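You operate a simulated robot arm through the tools that you are given. There is no shell and no other tool.

You are at the controls of a simulated two-armed robot. One attempt, no reset.

## Task
Wind the lining right up and brake the roll.
Fine: turn the green latch under the bar.

It is judged by the outcome, as a careful person would: the job done as asked, and still so three seconds after it is handed in. It fails if anything else is knocked over, pushed out of place, dropped, spilled or broken.

## Robot
Two 7-joint arms with fingered hands on one trunk, on a base that drives. Base frame: it is fixed to the floor where the robot stands at the start and does not move with it; the origin is under the middle of the robot, x ahead of it, y to its left, z up. Readings come in m, degrees, newtons and seconds.
The left shoulder is at the start at [0.021, 0.208, 1.323], the right one opposite. Places, roughly: brake lever [3, 0.4, 1.3]; green latch [2.8, 0.9, 1.2]; pull bar [3, 0.7, 1.1]; wind knob [3.1, 0.4, 1.2]. Payload 5 kg a hand.
The TCP of each hand is the grasp point between the finger pads, 0.048 m short of the fingertips. In the tool frame z runs along the fingers and y along their closing line. The gripper opens to 0.16 m. The gripper's body begins 0.056 m behind the TCP. The gripper is a hand of 4 fingers: y runs from the thumb to the fingers, the wrist lies at [-0.026, -0.142, -0.252] in the tool frame, and closing takes about 1.5 s.
Orientation is that of the tool frame in the base frame, as [roll, pitch, yaw] about the fixed x, y, z axes, in that order (R = Rz(yaw) Ry(pitch) Rx(roll)). With the fingers straight down and the wrist toward the robot, the tool's x, y and z point along [0, 1, 0], [1, 0, 0] and [0, 0, -1] of the base frame.

## Interface
- The arms move only by the tool step_arm. It takes "left_plan", "right_plan" or both (then of equal length, played together; a hand with none holds still); each is a list of rows, each an object of numbers (a shift or turn left out is 0, a gripper value left out holds the last): "tx", "ty", "tz": the shift along the tool's x, y, z in m; "wx", "wy", "wz": the turn, a rotation vector about the tool's x, y, z in degrees; "hand": the finger opening in m, from 0 to 0.16. In form: [{"tx": .., "ty": .., "tz": .., "wx": .., "wy": .., "wz": .., "hand": ..}, ...]. A call has 1 to 20 rows; each row shifts and turns the commanded pose from where the row before left it, along the tool's axes as they then stand. A row lasts 0.2 s, in which the tool goes at most 0.05 m and 8.6 degrees; a call with a longer step from one row to the next is refused whole, and so is a gripper value outside its range. A pose out of reach is approached as far as the arm can. The call stops where the force on the tool passes 90 N (or 10 N more than at its start, if that is more) or the arm is blocked; 0.2 s more then pass. The fingers move at their own pace (about 0.108 m/s each) and stop on an object; they squeeze with about 29 N. The grip force told is the motor's: it shows also when the fingers shut on nothing. Time passes only in rows, and 0.2 s behind the last, so rows that do not move let the fingers close. The reply holds the time, the measured pose of the TCP, the force on the tool along the base axes, the opening and the grip force, in the units named above and with some noise, with the torque about the TCP (base axes, N m) and any sound that the robot's microphone picked up.
- Cameras (640 x 400 px; columns grow to the right, rows downward): "scene" is now at [0.0974, 0.008, 1.5104]; the picture's right is [0.08, -1.00, 0.00], its down [-0.58, -0.05, -0.82] and it looks along [0.81, 0.07, -0.58] (base axes); focal length 280 px, centre (320, 200). "left" rides on the left gripper at [-0.087, -0.133, -0.189] in its tool frame; the picture's right is [-0.83, -0.26, 0.49], its down [0.51, -0.71, 0.49] and it looks along [0.22, 0.66, 0.72] (tool axes); focal length 238 px, centre (320, 200). "right" rides on the right gripper at [0.087, -0.133, -0.189] in its tool frame; the picture's right is [-0.83, 0.26, -0.49], its down [-0.51, -0.71, 0.49] and it looks along [-0.22, 0.66, 0.72] (tool axes); focal length 238 px, centre (320, 200).
- capture(camera): a new picture of that camera. No time passes.
- lift_body(by): slides the trunk up (or, below 0, down) by that many m; the arms and the scene camera ride with it, the base frame stays. It gives what a move gives, with no picture.
- roll_base(legs): drives the robot by 1 to 6 legs, each [ahead, left, turn to the left] in m, m and degrees, along the robot's own axes; the way and the turn of a leg run together, so that a leg with both is an arc; at most 1.5 m and 180 degrees a leg. The arms and the cameras ride along, it lands a little off, and it stops where it bumps. It gives what a move gives.
- grasp_type(shape, hand): the hand has 4 fingers and takes this shape, open, in about a second: jaw (thumb against the fingers, like two jaws); tri (thumb and two fingers); tip (a fingertip pinch); poke (one finger out to press); point (the index stretched); flat (the hand flat); cup (the hand cupped); fist (a fist). The gripper value then closes the fingers along that shape, each until it touches; the sizes above hold for jaw. It gives what a move gives, with no picture.
- head_to(pan, tilt): turns the head with the scene camera to pan (to the left, within 86 degrees either way) and tilt (down, from -29 to 69), counted from straight ahead of the robot. It gives what a move gives.
- measure_at(camera, pixels): for up to 12 pixels [column, row] of the newest picture of that camera ("zoom" is the newest enlarged one), the place [x, y, z] in the base frame of the surface seen there, good to about 0.003 m. No time passes.
- zoom(camera, box): a new picture of the part [left, top, right, bottom] of that camera's present view, enlarged. No time passes.
- job_done(): hands the job in; it is judged then, once.

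Unless the task says otherwise, let go and move clear before handing in.

The tools are called as name(argument=value, ...) on one line, values as JSON. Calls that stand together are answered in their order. step_arm: Moves the arms, as the interface text tells. Its arguments: {"type":"object","properties":{"left_plan":{"type":"array","items":{"type":"object","properties":{"tx":{"type":"number"},"ty":{"type":"number"},"tz":{"type":"number"},"wx":{"type":"number"},"wy":{"type":"number"},"wz":{"type":"number"},"hand":{"type":"number"}}}},"right_plan":{"type":"array","items":{"type":"object","properties":{"tx":{"type":"number"},"ty":{"type":"number"},"tz":{"type":"number"},"wx":{"type":"number"},"wy":{"type":"number"},"wz":{"type":"number"},"hand":{"type":"number"}}}}},"required":[]} The other tools are called the same way: lift_body (by) slides the trunk up or down; grasp_type (shape, hand) gives the hand a shape; roll_base (legs) drives the base; head_to (pan, tilt) turns the head that bears the scene camera; capture (camera) takes a picture; measure_at (camera, pixels) gives the place of the surface under pixels of a picture; zoom (camera, box) takes an enlarged picture of a part of a camera's view; job_done () hands the job in.

At the start:

```text
time_s: 0.0
left_tool_pos: [0.6374, 0.3242, 1.1975]
left_tool_rot: [-179.9, 0.0, 89.9]
left_contact_force: [-0.9, 0.1, 0.1]
left_wrist_torque: [0.04, -0.04, 0.02]
left_grip_width: 0.1596
left_grasp_force: 0.0
left_shape: jaw
right_tool_pos: [0.6294, -0.2615, 1.1401]
right_tool_rot: [180.0, 0.0, 89.9]
right_contact_force: [-0.1, 0.5, -0.5]
right_wrist_torque: [0.0, 0.01, 0.0]
right_grip_width: 0.1595
right_grasp_force: 0.0
right_shape: jaw
trunk travel left (down, up): [-0.325, 0.365]
robot x, y, heading: [-0.0017, -0.0012, 0.3]
head pan, tilt: [4.7, 35.3]
```

scene: 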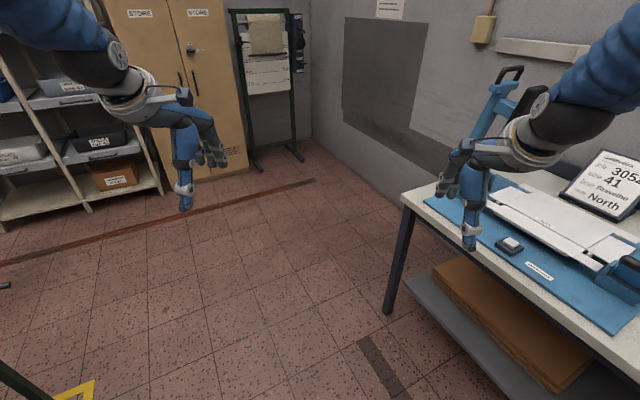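
right: 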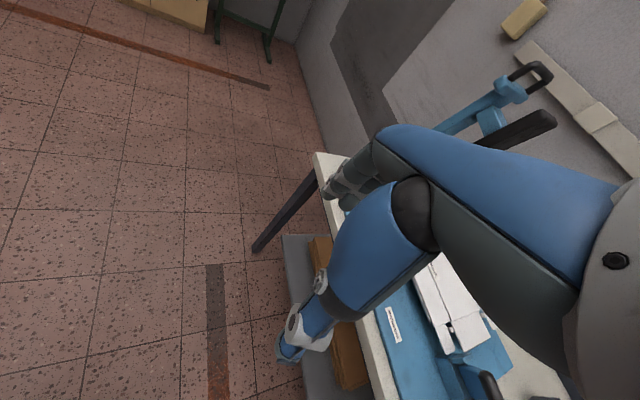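
left: 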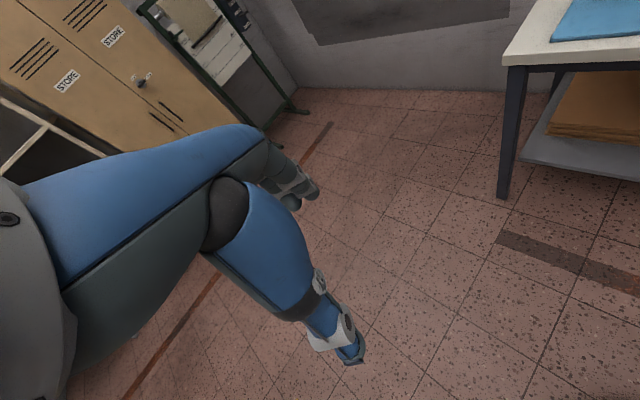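

The stand with a hanging roll seems to be at the top centre-left of the scene picture (around pixel 265,80), far ahead. I'll raise the head to look straight at it.

head_to(pan=8, tilt=8)

```text
time_s: 0.9
left_tool_pos: [0.637, 0.3232, 1.1998]
left_tool_rot: [-180.0, 0.0, 90.0]
left_contact_force: [-0.6, 0.4, -0.4]
left_wrist_torque: [0.0, 0.0, 0.03]
left_grip_width: 0.1599
left_grasp_force: 0.0
left_shape: jaw
right_tool_pos: [0.6287, -0.2626, 1.1401]
right_tool_rot: [179.9, 0.1, 89.9]
right_contact_force: [-0.9, 0.7, 0.0]
right_wrist_torque: [0.03, -0.01, 0.0]
right_grip_width: 0.1594
right_grasp_force: 0.0
right_shape: jaw
trunk travel left (down, up): [-0.325, 0.365]
robot x, y, heading: [0.0001, -0.0023, 0.1]
head pan, tilt: [8.0, 8.0]
```

The head is now nearly level; I take a picture and an enlarged one of the stand.

capture(camera="scene")

zoom(camera="scene", box=[200, 120, 360, 300])

```text
taken
```

scene: 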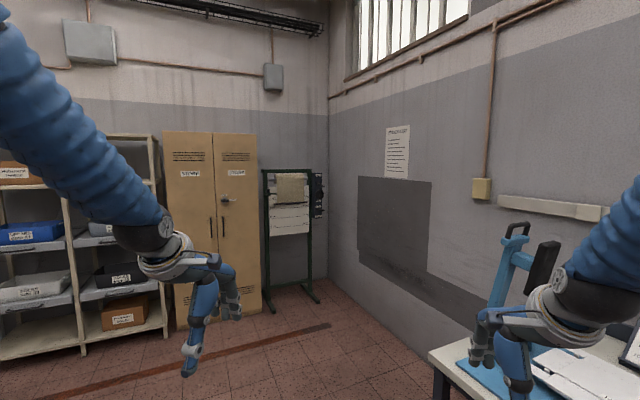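

```text
2.22 times, centred on (280, 210) of scene
```

zoom: 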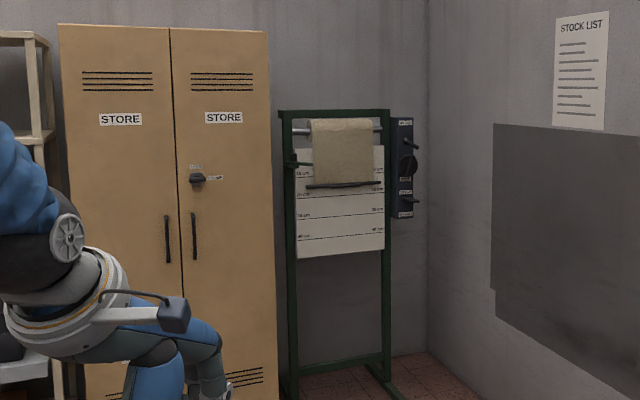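

The stand shows a lining on a roll, a dark bar at its lower edge, and a control plate on its right post with several knobs. I zoom in more.

zoom(camera="scene", box=[262, 164, 332, 208])

measure_at(camera="scene", pixels=[[290, 180], [265, 230], [308, 230], [317, 195], [270, 190], [240, 200], [345, 250]])

```text
9.09 times, centred on (297, 186) of scene
```

zoom: 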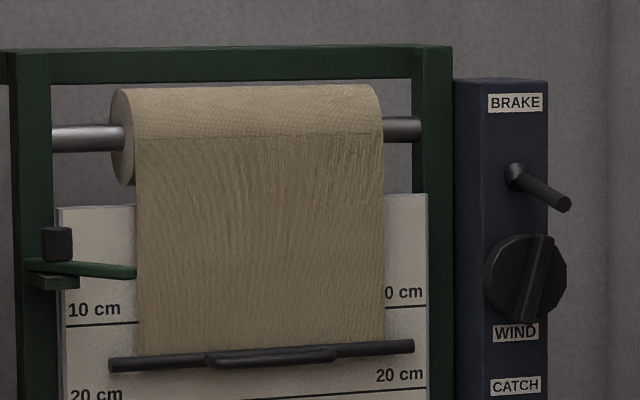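

```text
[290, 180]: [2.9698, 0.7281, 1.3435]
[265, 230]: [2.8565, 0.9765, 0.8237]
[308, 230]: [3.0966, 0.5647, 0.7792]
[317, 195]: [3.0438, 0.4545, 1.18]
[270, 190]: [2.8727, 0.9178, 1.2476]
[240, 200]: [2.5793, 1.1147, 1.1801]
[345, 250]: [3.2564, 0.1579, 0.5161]
```

The left post is near (2.86, 0.98) and the right near (3.10, 0.56), so the stand faces about 30° turned. I measure the floor obstacles (bench corner, locker) before driving.

measure_at(camera="scene", pixels=[[430, 356], [500, 300], [265, 310], [315, 298], [258, 250], [180, 330], [82, 350], [360, 350], [300, 370], [200, 390], [438, 390], [320, 250]])

zoom(camera="scene", box=[300, 165, 332, 225])

```text
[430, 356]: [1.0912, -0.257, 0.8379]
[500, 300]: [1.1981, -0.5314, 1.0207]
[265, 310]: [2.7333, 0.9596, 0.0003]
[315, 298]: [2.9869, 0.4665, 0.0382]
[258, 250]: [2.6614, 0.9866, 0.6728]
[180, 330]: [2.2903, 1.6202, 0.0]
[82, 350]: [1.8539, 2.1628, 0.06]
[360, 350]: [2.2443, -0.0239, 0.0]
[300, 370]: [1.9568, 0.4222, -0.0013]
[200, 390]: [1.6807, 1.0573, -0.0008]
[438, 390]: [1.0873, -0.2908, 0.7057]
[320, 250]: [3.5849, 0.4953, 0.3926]
```

```text
6.67 times, centred on (316, 195) of scene
```

zoom: 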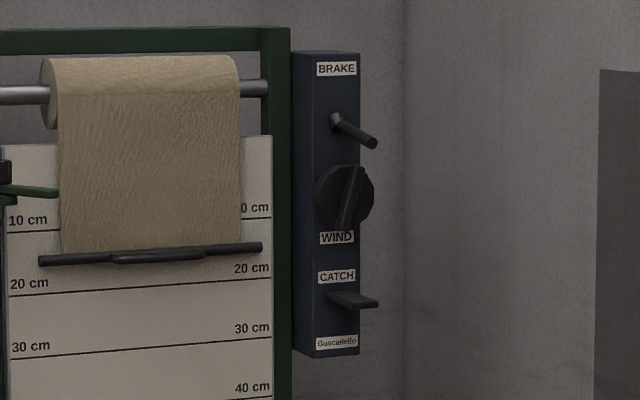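

The way along y≈0.3 is free (bench corner at (1.09,-0.26), locker front at x≈2.6, y>1). I drive ahead leftwards in a few legs and turn toward the stand, stopping well short.

roll_base(legs=[[0.3, 0.3, 0], [1.2, 0, 0], [0.3, -0.1, 30]])

head_to(pan=0, tilt=15)

capture(camera="scene")

```text
time_s: 10.9
left_tool_pos: [2.1844, 0.8851, 1.1976]
left_tool_rot: [-179.9, 0.0, 120.5]
left_contact_force: [-0.1, 0.9, -0.9]
left_wrist_torque: [-0.03, 0.05, -0.01]
left_grip_width: 0.1596
left_grasp_force: 0.1
left_shape: jaw
right_tool_pos: [2.4765, 0.3752, 1.138]
right_tool_rot: [-179.9, 0.1, 120.6]
right_contact_force: [1.2, 0.9, -0.4]
right_wrist_torque: [-0.04, 0.03, -0.01]
right_grip_width: 0.1598
right_grasp_force: 0.0
right_shape: jaw
trunk travel left (down, up): [-0.325, 0.365]
robot x, y, heading: [1.8047, 0.2829, 30.7]
head pan, tilt: [8.0, 8.0]
```

```text
time_s: 11.6
left_tool_pos: [2.186, 0.885, 1.1985]
left_tool_rot: [-180.0, 0.0, 120.4]
left_contact_force: [-0.2, 0.4, -0.6]
left_wrist_torque: [0.0, 0.02, 0.01]
left_grip_width: 0.1597
left_grasp_force: 0.0
left_shape: jaw
right_tool_pos: [2.4758, 0.3753, 1.1397]
right_tool_rot: [180.0, 0.0, 120.5]
right_contact_force: [1.3, -0.3, 0.9]
right_wrist_torque: [-0.02, 0.02, -0.01]
right_grip_width: 0.1597
right_grasp_force: 0.0
right_shape: jaw
trunk travel left (down, up): [-0.325, 0.365]
robot x, y, heading: [1.8022, 0.2832, 30.6]
head pan, tilt: [0.0, 15.0]
```

```text
taken
```

scene: 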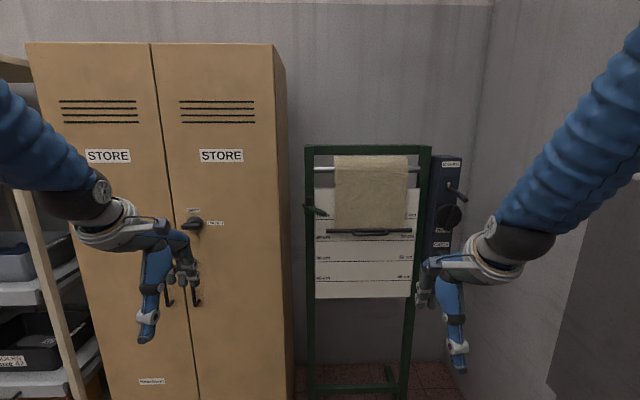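

The stand is now facing us squarely. I take an enlarged view of the mechanism and measure the parts.

zoom(camera="scene", box=[296, 140, 476, 260])

zoom(camera="scene", box=[420, 150, 480, 260])

```text
3.33 times, centred on (386, 200) of scene
```

zoom: 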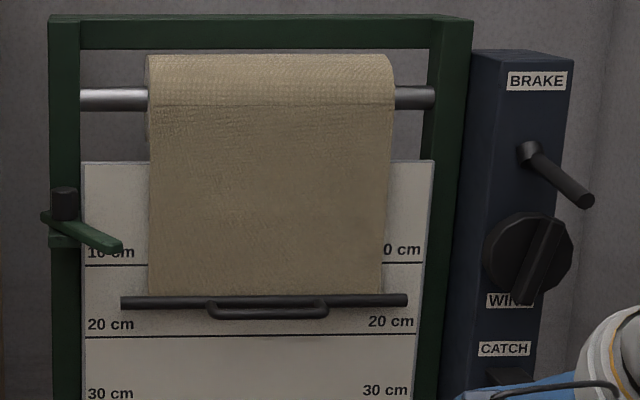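

```text
3.64 times, centred on (450, 205) of scene
```

zoom: 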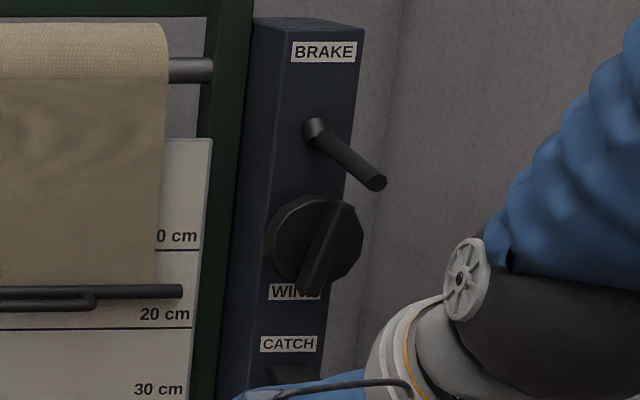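

I measure points on the latch, bar, brake lever, knob, and panel from the enlarged picture, and first re-take the wider one for it.

measure_at(camera="zoom", pixels=[[313, 130], [345, 158], [377, 182], [325, 235], [335, 220], [310, 275], [285, 235], [345, 260], [288, 344], [290, 374], [255, 200], [345, 100]])

zoom(camera="scene", box=[296, 140, 476, 260])

measure_at(camera="zoom", pixels=[[62, 205], [62, 240], [60, 220], [90, 230], [118, 247], [125, 302], [215, 315], [265, 313], [325, 312], [405, 300], [270, 200], [150, 80]])

```text
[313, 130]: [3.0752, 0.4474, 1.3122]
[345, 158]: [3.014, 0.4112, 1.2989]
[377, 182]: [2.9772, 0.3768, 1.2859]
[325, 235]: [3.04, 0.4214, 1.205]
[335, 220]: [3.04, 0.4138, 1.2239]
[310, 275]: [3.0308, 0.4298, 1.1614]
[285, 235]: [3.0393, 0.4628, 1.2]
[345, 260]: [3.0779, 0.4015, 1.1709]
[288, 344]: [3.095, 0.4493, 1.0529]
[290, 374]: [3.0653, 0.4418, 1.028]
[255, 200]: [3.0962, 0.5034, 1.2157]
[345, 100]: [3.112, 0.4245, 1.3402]
```

```text
3.33 times, centred on (386, 200) of scene
```

zoom: 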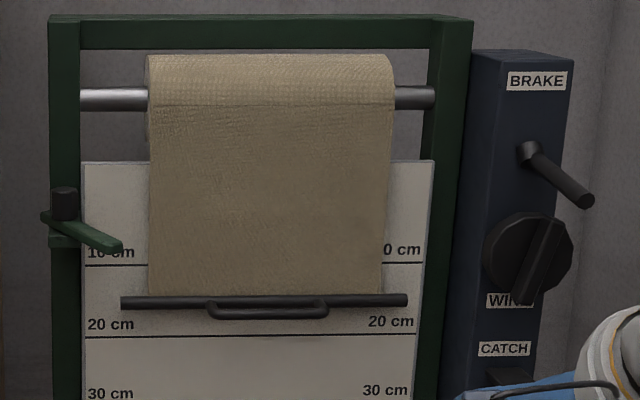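

```text
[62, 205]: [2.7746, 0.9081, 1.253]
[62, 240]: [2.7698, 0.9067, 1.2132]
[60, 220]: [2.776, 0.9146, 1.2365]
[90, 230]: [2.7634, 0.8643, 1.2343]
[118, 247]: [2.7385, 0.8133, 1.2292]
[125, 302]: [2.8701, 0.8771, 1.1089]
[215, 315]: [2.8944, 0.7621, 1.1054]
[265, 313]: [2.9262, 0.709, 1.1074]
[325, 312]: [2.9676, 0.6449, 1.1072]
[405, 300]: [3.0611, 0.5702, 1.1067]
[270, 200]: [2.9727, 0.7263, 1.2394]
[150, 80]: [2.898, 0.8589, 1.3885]
```

The bar ends give the stand's direction: facing yaw ≈32°, panel at about 0.55 m right of the latch. I check the right-hand wall before shifting to the right.

measure_at(camera="scene", pixels=[[490, 100], [520, 330], [560, 360], [600, 300], [500, 300], [480, 150], [390, 385], [285, 200], [300, 395], [316, 385], [205, 225], [404, 390]])

```text
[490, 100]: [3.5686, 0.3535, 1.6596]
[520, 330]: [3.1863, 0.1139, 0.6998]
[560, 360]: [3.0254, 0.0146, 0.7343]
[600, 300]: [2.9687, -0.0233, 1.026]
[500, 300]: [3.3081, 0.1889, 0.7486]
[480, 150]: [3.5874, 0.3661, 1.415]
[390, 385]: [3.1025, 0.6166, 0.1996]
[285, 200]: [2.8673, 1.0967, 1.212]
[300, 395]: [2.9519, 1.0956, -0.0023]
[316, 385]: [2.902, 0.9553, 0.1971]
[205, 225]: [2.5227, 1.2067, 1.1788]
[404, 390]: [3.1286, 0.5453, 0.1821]
```

The wall lies about 0.34 m right of the panel, parallel to our heading, so there is room. I shift right and slightly forward with the hands still well short of the stand.

roll_base(legs=[[0.2, -0.26, 1.3]])

step_arm(right_plan=[{"tz": 0.05}, {"tz": 0.05}, {"tz": 0.05}, {"tz": 0.05}, {"tz": 0.05}], left_plan=[{"tz": 0.05}, {"tz": 0.05}, {"tz": 0.05}, {"tz": 0.05}, {"tz": 0.05}])

head_to(pan=-8, tilt=15)

capture(camera="scene")

```text
time_s: 13.8
left_tool_pos: [2.4825, 0.7719, 1.1984]
left_tool_rot: [-180.0, -0.1, 121.7]
left_contact_force: [-0.2, -0.3, 0.7]
left_wrist_torque: [0.0, 0.02, 0.01]
left_grip_width: 0.1594
left_grasp_force: 0.1
left_shape: jaw
right_tool_pos: [2.7836, 0.269, 1.1388]
right_tool_rot: [-179.8, -0.1, 121.7]
right_contact_force: [0.7, -0.2, 0.4]
right_wrist_torque: [0.04, 0.02, 0.03]
right_grip_width: 0.1599
right_grasp_force: 0.1
right_shape: jaw
trunk travel left (down, up): [-0.325, 0.365]
robot x, y, heading: [2.1123, 0.1615, 31.9]
head pan, tilt: [0.0, 15.0]
```

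```text
time_s: 15.0
left_tool_pos: [2.4862, 0.7743, 0.9474]
left_tool_rot: [180.0, -0.1, 121.7]
left_contact_force: [1.6, 2.2, 0.1]
left_wrist_torque: [-0.17, 0.29, -0.05]
left_grip_width: 0.1598
left_grasp_force: 0.0
left_shape: jaw
right_tool_pos: [2.7864, 0.2687, 0.8878]
right_tool_rot: [180.0, 0.0, 121.7]
right_contact_force: [1.7, 0.9, 1.3]
right_wrist_torque: [-0.19, 0.27, 0.03]
right_grip_width: 0.1598
right_grasp_force: 0.0
right_shape: jaw
trunk travel left (down, up): [-0.325, 0.365]
robot x, y, heading: [2.1093, 0.1669, 31.9]
head pan, tilt: [0.0, 15.0]
```

```text
time_s: 15.7
left_tool_pos: [2.4827, 0.7717, 0.9485]
left_tool_rot: [180.0, 0.0, 121.7]
left_contact_force: [-0.8, -0.1, 0.1]
left_wrist_torque: [-0.01, -0.08, -0.03]
left_grip_width: 0.1599
left_grasp_force: 0.0
left_shape: jaw
right_tool_pos: [2.7834, 0.2664, 0.8897]
right_tool_rot: [-180.0, -0.1, 121.8]
right_contact_force: [-0.1, 0.2, -0.8]
right_wrist_torque: [0.03, -0.02, -0.03]
right_grip_width: 0.1601
right_grasp_force: 0.1
right_shape: jaw
trunk travel left (down, up): [-0.325, 0.365]
robot x, y, heading: [2.1067, 0.1627, 31.7]
head pan, tilt: [-8.0, 15.0]
```

```text
taken
```

scene: 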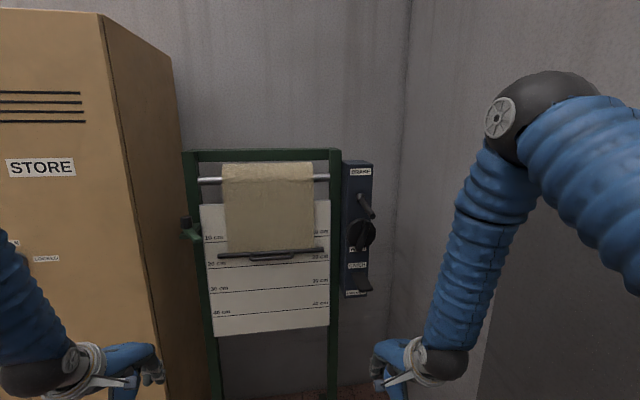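

The panel is clear in view now (around pixel 357,230). I zoom in on panel and on latch.

zoom(camera="scene", box=[330, 155, 390, 305])

measure_at(camera="zoom", pixels=[[320, 105], [340, 145], [375, 165]])

zoom(camera="scene", box=[325, 190, 389, 230])

zoom(camera="scene", box=[325, 215, 389, 255])

zoom(camera="scene", box=[165, 205, 245, 255])

```text
2.67 times, centred on (360, 230) of scene
```

zoom: 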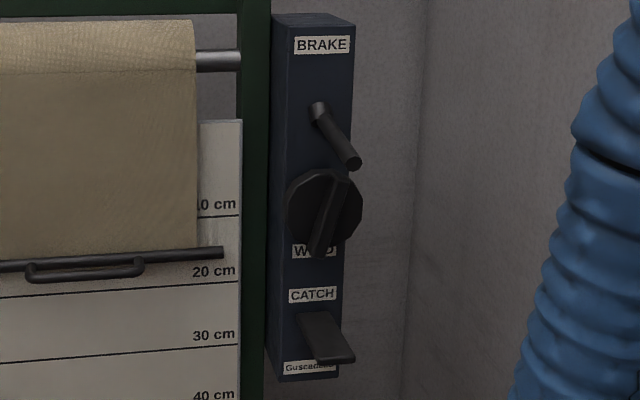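

```text
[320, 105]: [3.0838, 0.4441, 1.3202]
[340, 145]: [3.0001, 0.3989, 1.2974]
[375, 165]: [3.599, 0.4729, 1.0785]
```

```text
10.00 times, centred on (357, 210) of scene
```

zoom: 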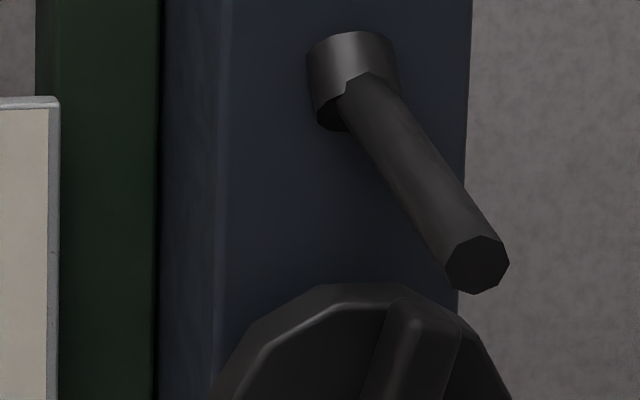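

```text
10.00 times, centred on (357, 235) of scene
```

zoom: 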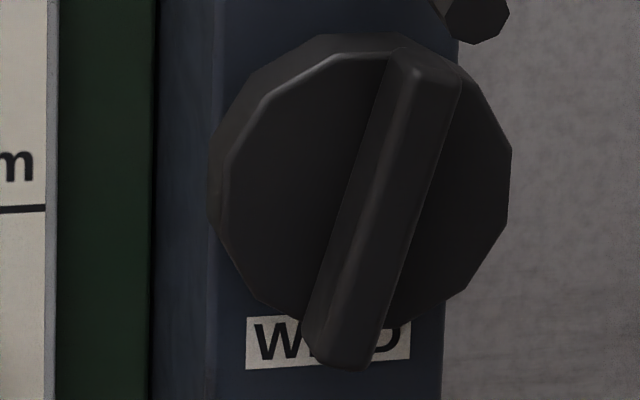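

```text
8.00 times, centred on (205, 230) of scene
```

zoom: 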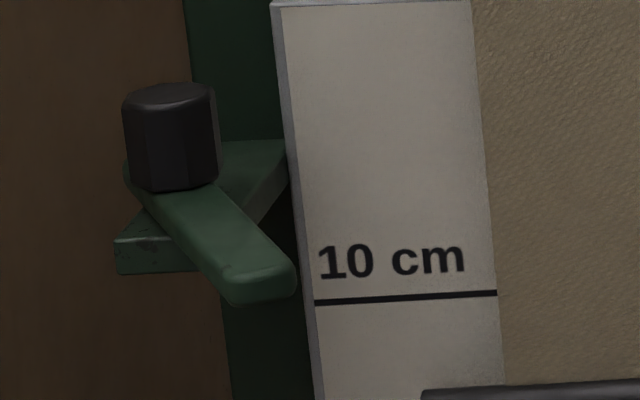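

The lever, knob with cross-ridge, catch paddle and latch are clear. I measure knob ridge/disc depths and latch points precisely.

zoom(camera="scene", box=[325, 215, 389, 255])

measure_at(camera="zoom", pixels=[[420, 75], [380, 200], [345, 340], [425, 90], [270, 150], [470, 230], [300, 250], [480, 120], [230, 190], [190, 200], [320, 330], [335, 250]])

zoom(camera="scene", box=[165, 205, 245, 255])

measure_at(camera="zoom", pixels=[[170, 100], [170, 160], [200, 210], [270, 275], [240, 165], [150, 235], [260, 300], [290, 270], [215, 285], [430, 180], [560, 200], [240, 30]])

```text
10.00 times, centred on (357, 235) of scene
```

zoom: 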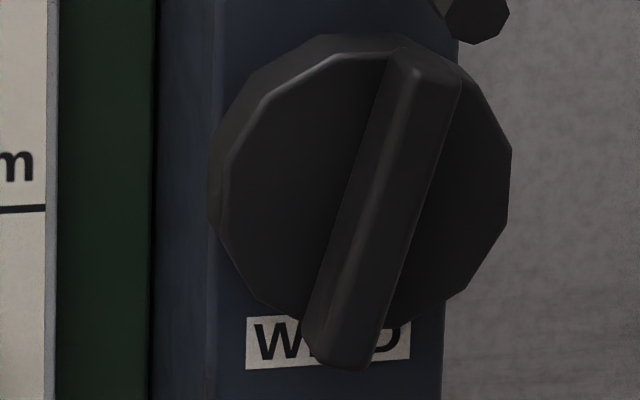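

```text
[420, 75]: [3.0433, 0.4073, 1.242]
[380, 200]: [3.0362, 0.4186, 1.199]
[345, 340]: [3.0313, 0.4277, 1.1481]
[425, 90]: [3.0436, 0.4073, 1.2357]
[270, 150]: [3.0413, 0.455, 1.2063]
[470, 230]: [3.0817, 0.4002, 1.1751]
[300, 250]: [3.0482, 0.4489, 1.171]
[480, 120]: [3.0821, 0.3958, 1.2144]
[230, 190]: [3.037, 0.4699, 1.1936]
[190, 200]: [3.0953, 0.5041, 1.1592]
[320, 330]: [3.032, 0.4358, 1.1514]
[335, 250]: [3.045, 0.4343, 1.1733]
```

```text
8.00 times, centred on (205, 230) of scene
```

zoom: 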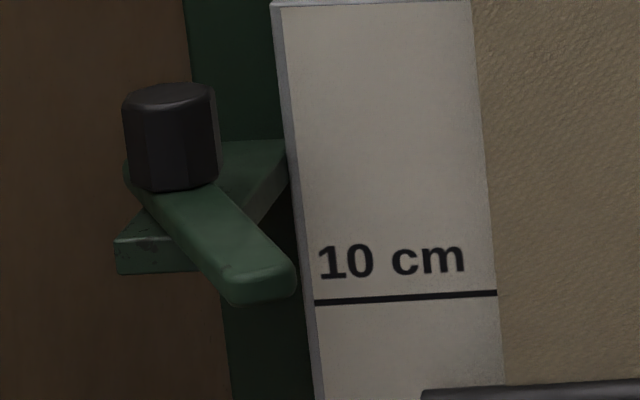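

```text
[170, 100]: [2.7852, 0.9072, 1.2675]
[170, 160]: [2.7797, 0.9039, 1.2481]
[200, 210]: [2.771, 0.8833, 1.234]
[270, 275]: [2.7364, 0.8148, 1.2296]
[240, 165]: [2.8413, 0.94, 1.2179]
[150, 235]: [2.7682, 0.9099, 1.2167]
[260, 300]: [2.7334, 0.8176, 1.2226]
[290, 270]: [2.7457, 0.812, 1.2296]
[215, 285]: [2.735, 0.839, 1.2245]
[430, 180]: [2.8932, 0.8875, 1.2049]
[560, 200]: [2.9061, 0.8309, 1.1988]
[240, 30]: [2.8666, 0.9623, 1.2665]
```

The ridge centre is about s=1.249, z=1.196 with its front 2.6 cm proud of the disc, leaning 14° clockwise; the lever tip sits above at z≈1.286. I raise the hands a little and pitch both forward, still 0.3 m short of the stand.

step_arm(right_plan=[{"tz": -0.05}, {"tz": -0.05}, {"tz": -0.05}, {"wx": -8.2}, {"wx": -8.2}, {"wx": -8.2}, {"wx": -8.2}, {"wx": -8.2}, {"wx": -8.2}, {"wx": -8.2}, {"wx": -8.2}, {"wx": -8.2}, {"wx": -8.2}, {"wx": -8.0}], left_plan=[{"tz": -0.05}, {"tz": -0.05}, {"tz": -0.05}, {"wx": -8.2}, {"wx": -8.2}, {"wx": -8.2}, {"wx": -8.2}, {"wx": -8.2}, {"wx": -8.2}, {"wx": -8.2}, {"wx": -8.2}, {"wx": -8.2}, {"wx": -8.2}, {"wx": -8.0}])

capture(camera="scene")

capture(camera="right")

```text
time_s: 18.9
left_tool_pos: [2.4602, 0.7925, 1.0937]
left_tool_rot: [90.1, 0.2, 123.5]
left_contact_force: [-2.2, -1.0, 0.3]
left_wrist_torque: [-0.07, 0.13, 0.08]
left_grip_width: 0.1601
left_grasp_force: 0.0
left_shape: jaw
right_tool_pos: [2.7718, 0.3006, 1.0429]
right_tool_rot: [98.1, 0.2, 123.7]
right_contact_force: [-1.2, 0.2, 1.6]
right_wrist_torque: [-0.07, 0.07, -0.1]
right_grip_width: 0.1601
right_grasp_force: 0.1
right_shape: jaw
right hand out of reach, approached as far as the arm can: row 11
trunk travel left (down, up): [-0.325, 0.365]
robot x, y, heading: [2.1096, 0.1681, 32.8]
head pan, tilt: [-8.0, 15.0]
stopped in row 14 (left hand): the arm was blocked; the commanded pose is now the measured one
```

```text
taken
```

scene: 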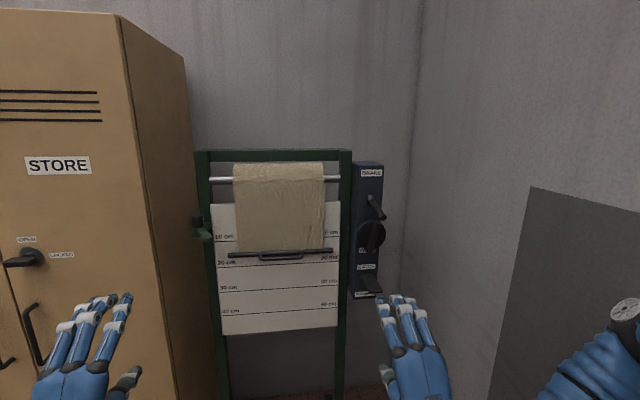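

```text
taken
```

right: 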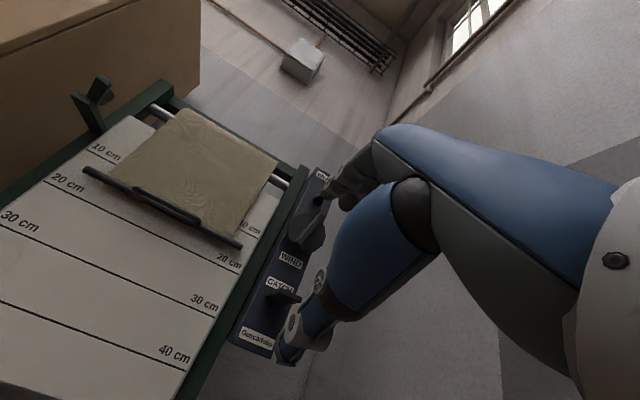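

The base heading shifted by about 1° and the left arm reported a block; the right elbow at (625,315) may be near the wall. I measure the elbows and look to each side.

measure_at(camera="scene", pixels=[[622, 312], [600, 340], [560, 385], [600, 200], [420, 370], [400, 310], [85, 330], [125, 300], [135, 375]])

head_to(pan=-60, tilt=30)

capture(camera="scene")

head_to(pan=60, tilt=30)

capture(camera="scene")

```text
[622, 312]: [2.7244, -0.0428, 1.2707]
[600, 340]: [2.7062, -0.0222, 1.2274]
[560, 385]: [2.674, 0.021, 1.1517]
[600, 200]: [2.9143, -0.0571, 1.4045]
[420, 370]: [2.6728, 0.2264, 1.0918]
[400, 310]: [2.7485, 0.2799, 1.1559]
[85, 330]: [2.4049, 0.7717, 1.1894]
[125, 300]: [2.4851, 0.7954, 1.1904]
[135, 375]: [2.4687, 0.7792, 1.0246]
```

```text
time_s: 20.1
left_tool_pos: [2.4625, 0.7951, 1.091]
left_tool_rot: [90.3, 0.4, 123.4]
left_contact_force: [-0.7, 0.1, -0.2]
left_wrist_torque: [0.0, 0.01, 0.01]
left_grip_width: 0.1598
left_grasp_force: 0.2
left_shape: jaw
right_tool_pos: [2.7746, 0.3006, 1.0407]
right_tool_rot: [98.2, 0.5, 123.4]
right_contact_force: [-0.6, 0.5, -0.3]
right_wrist_torque: [0.01, 0.01, -0.02]
right_grip_width: 0.16
right_grasp_force: 0.1
right_shape: jaw
trunk travel left (down, up): [-0.325, 0.365]
robot x, y, heading: [2.1081, 0.1653, 33.0]
head pan, tilt: [-60.0, 30.0]
```

```text
taken
```

scene: 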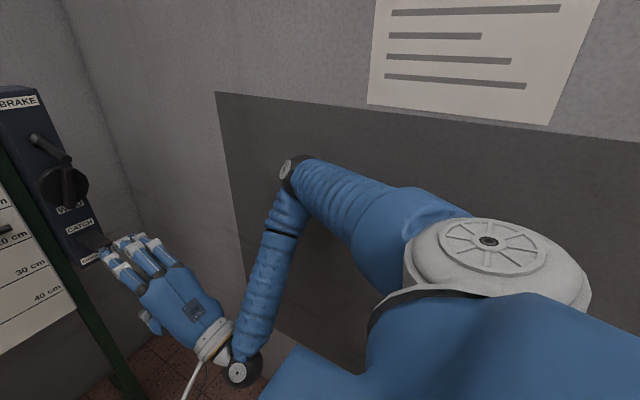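

```text
time_s: 22.1
left_tool_pos: [2.4631, 0.7957, 1.0921]
left_tool_rot: [90.2, 0.3, 123.3]
left_contact_force: [-1.0, 0.2, -0.8]
left_wrist_torque: [0.0, 0.0, 0.03]
left_grip_width: 0.1598
left_grasp_force: 0.1
left_shape: jaw
right_tool_pos: [2.7748, 0.2992, 1.0408]
right_tool_rot: [98.3, 0.5, 123.4]
right_contact_force: [-0.7, 0.6, 0.3]
right_wrist_torque: [0.02, -0.05, -0.01]
right_grip_width: 0.1599
right_grasp_force: 0.1
right_shape: jaw
trunk travel left (down, up): [-0.325, 0.365]
robot x, y, heading: [2.1117, 0.1649, 32.7]
head pan, tilt: [60.0, 30.0]
```

```text
taken
```

scene: 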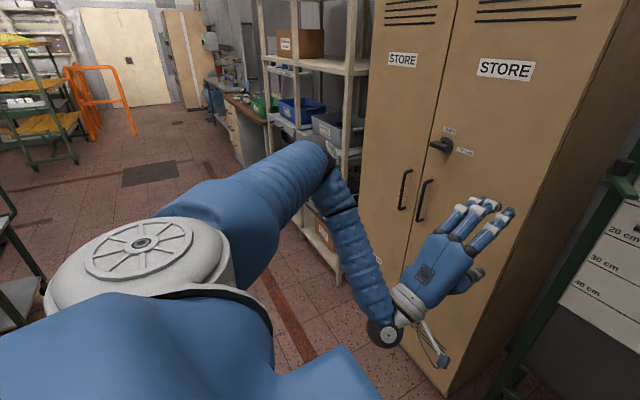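

Right elbow surface is at s≈1.475 with the wall at 1.587 – nearly touching. I check the left elbow's clearance to the shelf before shifting left.

measure_at(camera="scene", pixels=[[325, 165], [300, 150], [335, 180], [335, 128], [300, 112], [345, 60], [390, 260], [375, 335], [440, 145], [403, 190], [350, 245], [310, 240]])

```text
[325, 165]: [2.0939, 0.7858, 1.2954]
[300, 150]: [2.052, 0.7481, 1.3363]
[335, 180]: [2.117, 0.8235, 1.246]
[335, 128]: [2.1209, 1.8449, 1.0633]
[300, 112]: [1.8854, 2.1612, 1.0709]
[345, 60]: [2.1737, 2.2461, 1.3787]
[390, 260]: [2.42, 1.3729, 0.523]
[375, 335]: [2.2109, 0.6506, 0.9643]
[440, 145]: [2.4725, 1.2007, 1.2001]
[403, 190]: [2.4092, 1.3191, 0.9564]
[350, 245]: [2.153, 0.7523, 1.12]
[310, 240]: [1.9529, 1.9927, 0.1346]
```

The left side is free (shelf ≥1 m away). I shift the base left 0.10 m and undo the 1° turn, then roll the right hand clockwise to put its closing line across the ridge.

roll_base(legs=[[0.0, 0.1, -1.0]])

step_arm(right_plan=[{"ty": 0.05}, {"ty": 0.05}, {"ty": 0.03, "wz": 8}, {"wz": 8}, {"wz": 8}, {"wz": 8}, {"wz": 8}, {"wz": 8}, {"wz": 8}, {"wz": 8}, {"wz": 8}, {"wz": 8}, {"wz": 8}, {"wz": 8}])

head_to(pan=-25, tilt=25)

capture(camera="scene")

```text
time_s: 23.2
left_tool_pos: [2.4252, 0.8652, 1.0956]
left_tool_rot: [90.1, -0.1, 122.1]
left_contact_force: [-0.4, 2.3, -0.5]
left_wrist_torque: [0.03, -0.05, -0.15]
left_grip_width: 0.1601
left_grasp_force: 0.1
left_shape: jaw
right_tool_pos: [2.7285, 0.3594, 1.0385]
right_tool_rot: [98.2, 0.1, 121.8]
right_contact_force: [-1.2, 1.1, 1.0]
right_wrist_torque: [-0.03, 0.01, -0.16]
right_grip_width: 0.1601
right_grasp_force: 0.1
right_shape: jaw
trunk travel left (down, up): [-0.325, 0.365]
robot x, y, heading: [2.0592, 0.2521, 31.5]
head pan, tilt: [60.0, 30.0]
```

```text
time_s: 26.2
left_tool_pos: [2.4273, 0.8647, 1.0955]
left_tool_rot: [90.2, -0.2, 122.1]
left_contact_force: [-0.6, 0.0, 0.4]
left_wrist_torque: [-0.03, 0.01, -0.02]
left_grip_width: 0.16
left_grasp_force: 0.0
left_shape: jaw
right_tool_pos: [2.7464, 0.3688, 1.1674]
right_tool_rot: [-142.8, -79.7, -5.8]
right_contact_force: [0.8, -0.4, 0.3]
right_wrist_torque: [0.04, 0.04, 0.0]
right_grip_width: 0.1602
right_grasp_force: 0.1
right_shape: jaw
trunk travel left (down, up): [-0.325, 0.365]
robot x, y, heading: [2.0589, 0.2529, 31.6]
head pan, tilt: [60.0, 30.0]
```

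```text
time_s: 27.8
left_tool_pos: [2.4267, 0.8643, 1.0947]
left_tool_rot: [90.3, -0.4, 122.0]
left_contact_force: [-0.1, -0.4, 0.6]
left_wrist_torque: [0.01, -0.03, 0.02]
left_grip_width: 0.16
left_grasp_force: 0.0
left_shape: jaw
right_tool_pos: [2.7457, 0.3692, 1.1686]
right_tool_rot: [-144.5, -79.9, -4.2]
right_contact_force: [-0.3, 0.2, -0.6]
right_wrist_torque: [0.0, -0.01, 0.02]
right_grip_width: 0.1599
right_grasp_force: 0.1
right_shape: jaw
trunk travel left (down, up): [-0.325, 0.365]
robot x, y, heading: [2.0562, 0.2496, 31.8]
head pan, tilt: [-25.0, 25.0]
```

```text
taken
```

scene: 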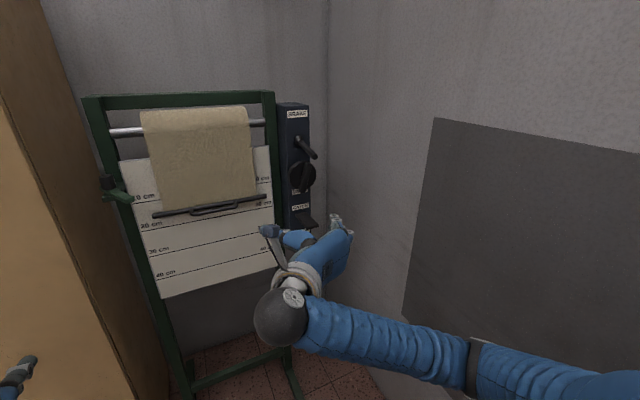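

The hand is now rolled with the closing line nearly horizontal (6° right-end down) and pointing 8° below level. I measure the forearm/elbow clearance to the wall.

measure_at(camera="scene", pixels=[[480, 360], [560, 370], [620, 385], [430, 335], [330, 235], [270, 230], [345, 225], [310, 222], [306, 152], [313, 155]])

zoom(camera="scene", box=[240, 90, 380, 290])

```text
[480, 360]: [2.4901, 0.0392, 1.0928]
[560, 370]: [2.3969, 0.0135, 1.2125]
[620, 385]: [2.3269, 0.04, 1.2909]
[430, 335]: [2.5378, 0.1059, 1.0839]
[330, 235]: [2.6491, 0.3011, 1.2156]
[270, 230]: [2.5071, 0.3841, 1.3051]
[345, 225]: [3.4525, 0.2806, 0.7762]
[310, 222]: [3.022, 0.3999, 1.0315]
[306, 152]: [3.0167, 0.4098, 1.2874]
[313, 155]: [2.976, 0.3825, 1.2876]
```

```text
2.00 times, centred on (310, 190) of scene
```

zoom: 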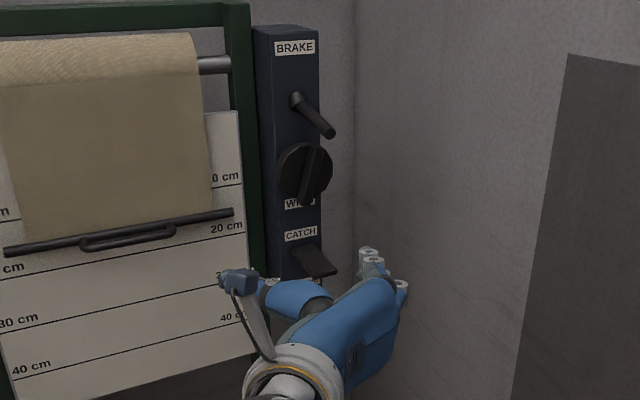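

Elbow has ample room now (s≈1.28 vs wall 1.587). I retract the left hand, level and roll the right hand the last 8°, then drive 0.15 m forward.

step_arm(right_plan=[{"wy": 8.2}, {"wz": 8.0}, {"ty": 0.0}, {"ty": 0.0}], left_plan=[{"tz": -0.05}, {"tz": -0.05}, {"tx": -0.05}, {"tx": -0.03}])

roll_base(legs=[[0.15, 0.0, 0.0]])

capture(camera="scene")

```text
time_s: 28.8
left_tool_pos: [2.3815, 0.7448, 1.0957]
left_tool_rot: [90.1, -0.3, 122.3]
left_contact_force: [-0.3, 0.2, 0.0]
left_wrist_torque: [0.03, 0.0, -0.06]
left_grip_width: 0.16
left_grasp_force: 0.0
left_shape: jaw
right_tool_pos: [2.7446, 0.3688, 1.1692]
right_tool_rot: [-90.1, -76.0, -58.9]
right_contact_force: [-0.7, 0.3, 0.2]
right_wrist_torque: [-0.04, 0.01, -0.05]
right_grip_width: 0.1598
right_grasp_force: 0.0
right_shape: jaw
trunk travel left (down, up): [-0.325, 0.365]
robot x, y, heading: [2.0524, 0.251, 31.5]
head pan, tilt: [-25.0, 25.0]
```

```text
time_s: 30.2
left_tool_pos: [2.5112, 0.8212, 1.0934]
left_tool_rot: [90.3, -0.3, 122.1]
left_contact_force: [1.1, 0.0, -0.5]
left_wrist_torque: [0.03, -0.05, 0.0]
left_grip_width: 0.16
left_grasp_force: 0.1
left_shape: jaw
right_tool_pos: [2.8741, 0.4473, 1.1665]
right_tool_rot: [-90.7, -76.0, -58.5]
right_contact_force: [1.0, 1.1, -0.6]
right_wrist_torque: [0.0, -0.09, -0.01]
right_grip_width: 0.16
right_grasp_force: 0.0
right_shape: jaw
trunk travel left (down, up): [-0.325, 0.365]
robot x, y, heading: [2.1855, 0.3268, 31.4]
head pan, tilt: [-25.0, 25.0]
```

```text
taken
```

scene: 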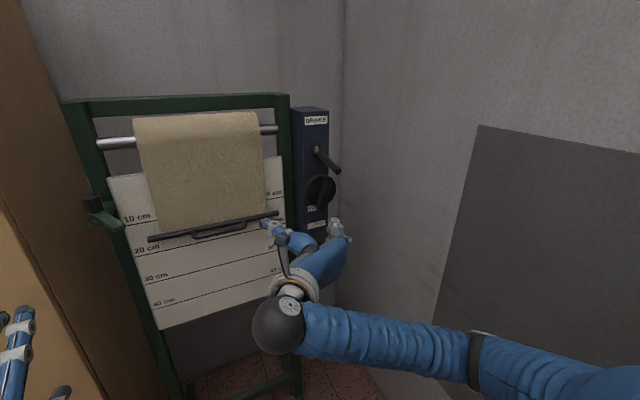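

The right hand points along the panel normal with the closing line 14° tilted, as needed. I align it in front of the ridge first (still ~8 cm short), narrowing the fingers to 0.10.

step_arm(right_plan=[{"tx": 0.018, "ty": 0.033, "hand": 0.1}, {"tx": 0.018, "ty": 0.033}, {"tx": 0.019, "ty": 0.032}, {"tz": 0.02}, {"tz": 0.0}])

capture(camera="scene")

zoom(camera="scene", box=[250, 90, 390, 290])

capture(camera="right")

```text
time_s: 31.4
left_tool_pos: [2.5108, 0.8199, 1.0943]
left_tool_rot: [90.2, -0.3, 122.1]
left_contact_force: [-0.6, -0.2, 0.7]
left_wrist_torque: [-0.05, 0.04, 0.07]
left_grip_width: 0.1597
left_grasp_force: 0.0
left_shape: jaw
right_tool_pos: [2.9463, 0.3618, 1.1984]
right_tool_rot: [-90.0, -76.0, -59.1]
right_contact_force: [-0.5, -0.9, 0.5]
right_wrist_torque: [0.0, -0.02, 0.08]
right_grip_width: 0.1005
right_grasp_force: 0.1
right_shape: jaw
trunk travel left (down, up): [-0.325, 0.365]
robot x, y, heading: [2.1842, 0.3271, 31.5]
head pan, tilt: [-25.0, 25.0]
```

```text
taken
```

scene: 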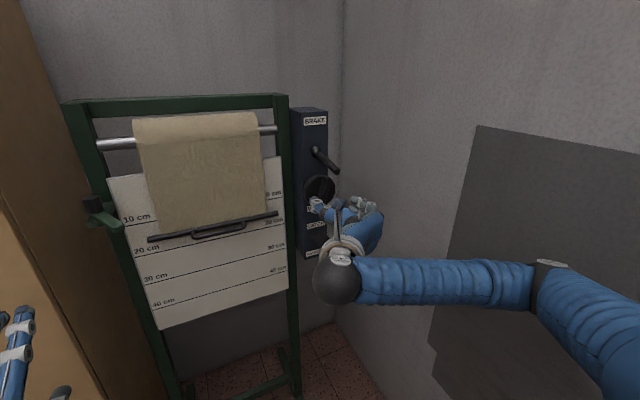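

```text
2.00 times, centred on (320, 190) of scene
```

zoom: 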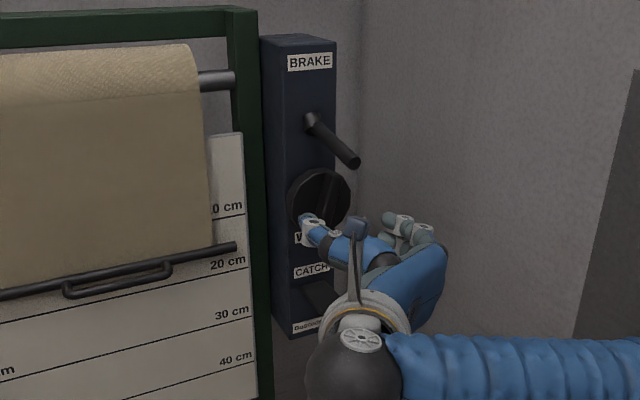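

```text
taken
```

right: 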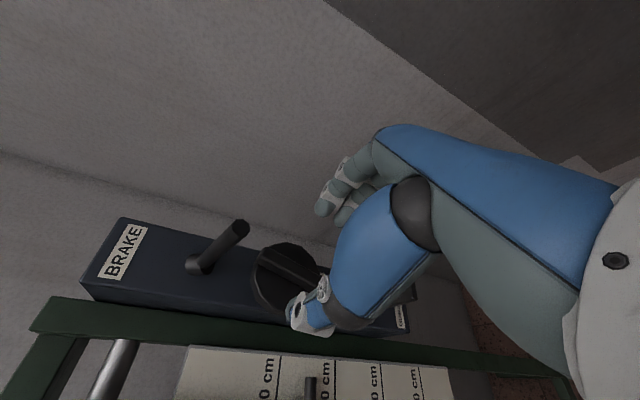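

The hand is in line with the ridge to within 3 mm. I move in 7.6 cm slowly and look.

step_arm(right_plan=[{"tz": 0.02}, {"tz": 0.02}, {"tz": 0.02}, {"tz": 0.01}, {"tz": 0.006}, {"tz": 0.0}])

zoom(camera="scene", box=[270, 130, 390, 240])

capture(camera="right")

```text
time_s: 32.8
left_tool_pos: [2.5096, 0.8216, 1.095]
left_tool_rot: [90.2, -0.3, 122.1]
left_contact_force: [0.1, -0.4, 0.6]
left_wrist_torque: [-0.02, 0.02, -0.01]
left_grip_width: 0.1602
left_grasp_force: 0.0
left_shape: jaw
right_tool_pos: [3.0109, 0.4034, 1.1961]
right_tool_rot: [-90.4, -76.1, -58.7]
right_contact_force: [0.7, -0.2, 0.6]
right_wrist_torque: [0.01, 0.01, 0.04]
right_grip_width: 0.1003
right_grasp_force: 0.2
right_shape: jaw
trunk travel left (down, up): [-0.325, 0.365]
robot x, y, heading: [2.187, 0.3268, 31.7]
head pan, tilt: [-25.0, 25.0]
```

```text
3.64 times, centred on (330, 185) of scene
```

zoom: 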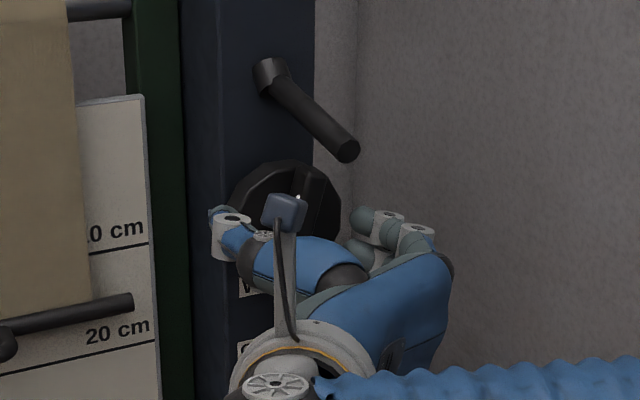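

```text
taken
```

right: 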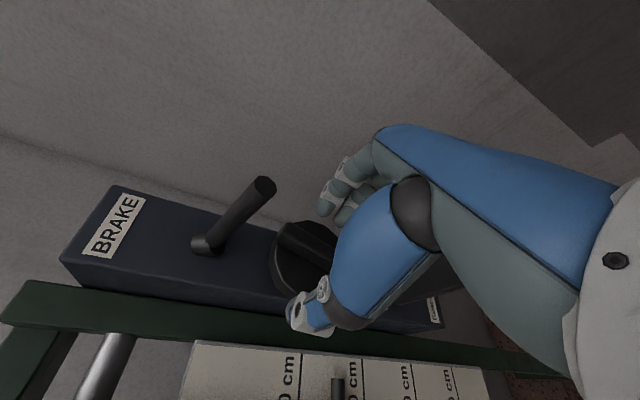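

The thumb is left of the knob at (225,225) and the fingers right at (370,225), straddling the ridge. I close the fingers.

step_arm(right_plan=[{"hand": 0.0}, {}, {}, {}, {}, {}, {}, {}])

zoom(camera="scene", box=[270, 130, 390, 240])

capture(camera="right")

```text
time_s: 34.6
left_tool_pos: [2.5106, 0.8223, 1.0949]
left_tool_rot: [90.2, -0.3, 122.1]
left_contact_force: [-0.3, -0.5, -0.3]
left_wrist_torque: [0.0, -0.01, -0.03]
left_grip_width: 0.16
left_grasp_force: 0.1
left_shape: jaw
right_tool_pos: [3.0118, 0.4033, 1.1969]
right_tool_rot: [-90.3, -76.0, -59.0]
right_contact_force: [3.5, 0.3, 0.6]
right_wrist_torque: [-0.14, -0.09, -0.09]
right_grip_width: 0.0159
right_grasp_force: 29.1
right_shape: jaw
trunk travel left (down, up): [-0.325, 0.365]
robot x, y, heading: [2.1827, 0.3273, 31.8]
head pan, tilt: [-25.0, 25.0]
```

```text
3.64 times, centred on (330, 185) of scene
```

zoom: 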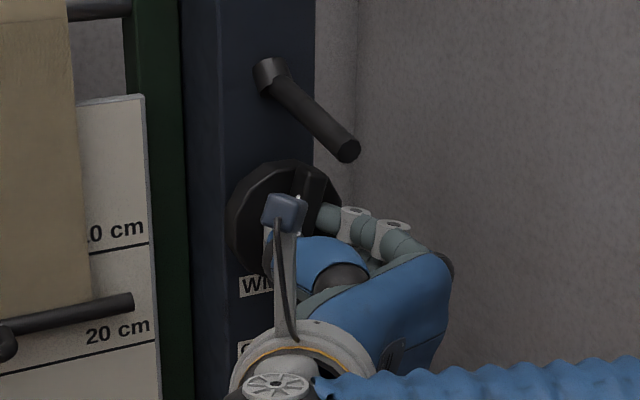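

```text
taken
```

right: 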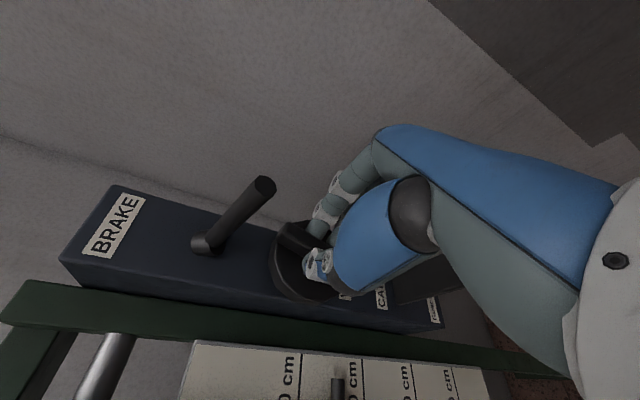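

The ridge is gripped (opening 0.016, 29 N). I turn 18° counter-clockwise as a test and read torque and bar position.

step_arm(right_plan=[{"wz": -6}, {"wz": -6}, {"wz": -6}, {}])

capture(camera="scene")

zoom(camera="scene", box=[80, 90, 390, 290])

measure_at(camera="scene", pixels=[[170, 235], [255, 220], [210, 233]])

```text
time_s: 35.6
left_tool_pos: [2.5113, 0.8212, 1.0939]
left_tool_rot: [90.3, -0.3, 122.1]
left_contact_force: [0.8, 0.2, 0.9]
left_wrist_torque: [0.0, 0.01, 0.01]
left_grip_width: 0.1603
left_grasp_force: 0.0
left_shape: jaw
right_tool_pos: [3.0121, 0.4037, 1.1937]
right_tool_rot: [95.6, -85.7, 115.3]
right_contact_force: [-3.9, 0.8, -16.7]
right_wrist_torque: [0.28, 0.84, -0.05]
right_grip_width: 0.0153
right_grasp_force: 28.8
right_shape: jaw
trunk travel left (down, up): [-0.325, 0.365]
robot x, y, heading: [2.1821, 0.328, 31.2]
head pan, tilt: [-25.0, 25.0]
```

```text
taken
```

scene: 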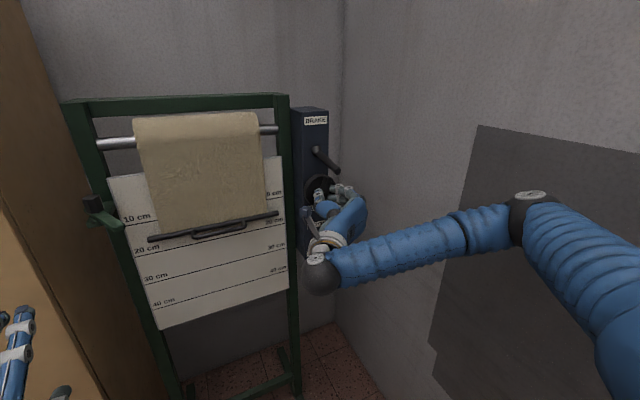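

```text
2.00 times, centred on (235, 190) of scene
```

zoom: 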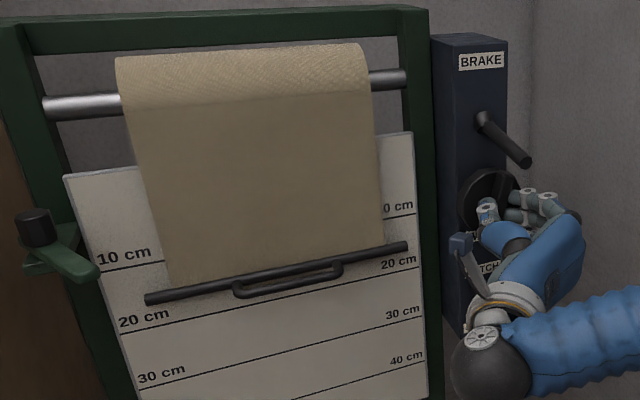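

```text
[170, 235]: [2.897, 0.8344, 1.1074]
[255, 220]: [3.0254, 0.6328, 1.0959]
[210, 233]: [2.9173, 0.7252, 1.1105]
```

The turn met some resistance; to see whether the bar moved I take the same enlarged view as before the turn.

zoom(camera="scene", box=[270, 130, 390, 240])

capture(camera="right")

```text
3.64 times, centred on (330, 185) of scene
```

zoom: 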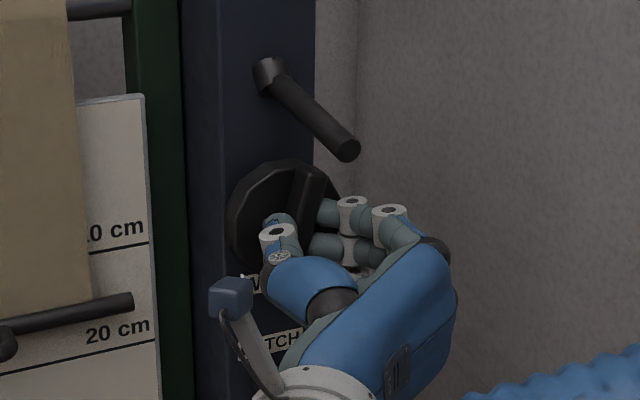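

```text
taken
```

right: 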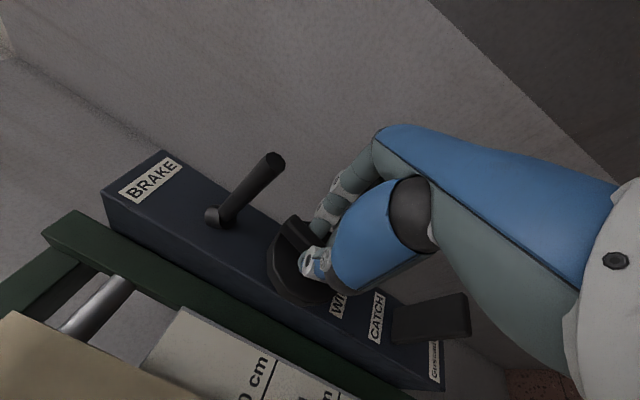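

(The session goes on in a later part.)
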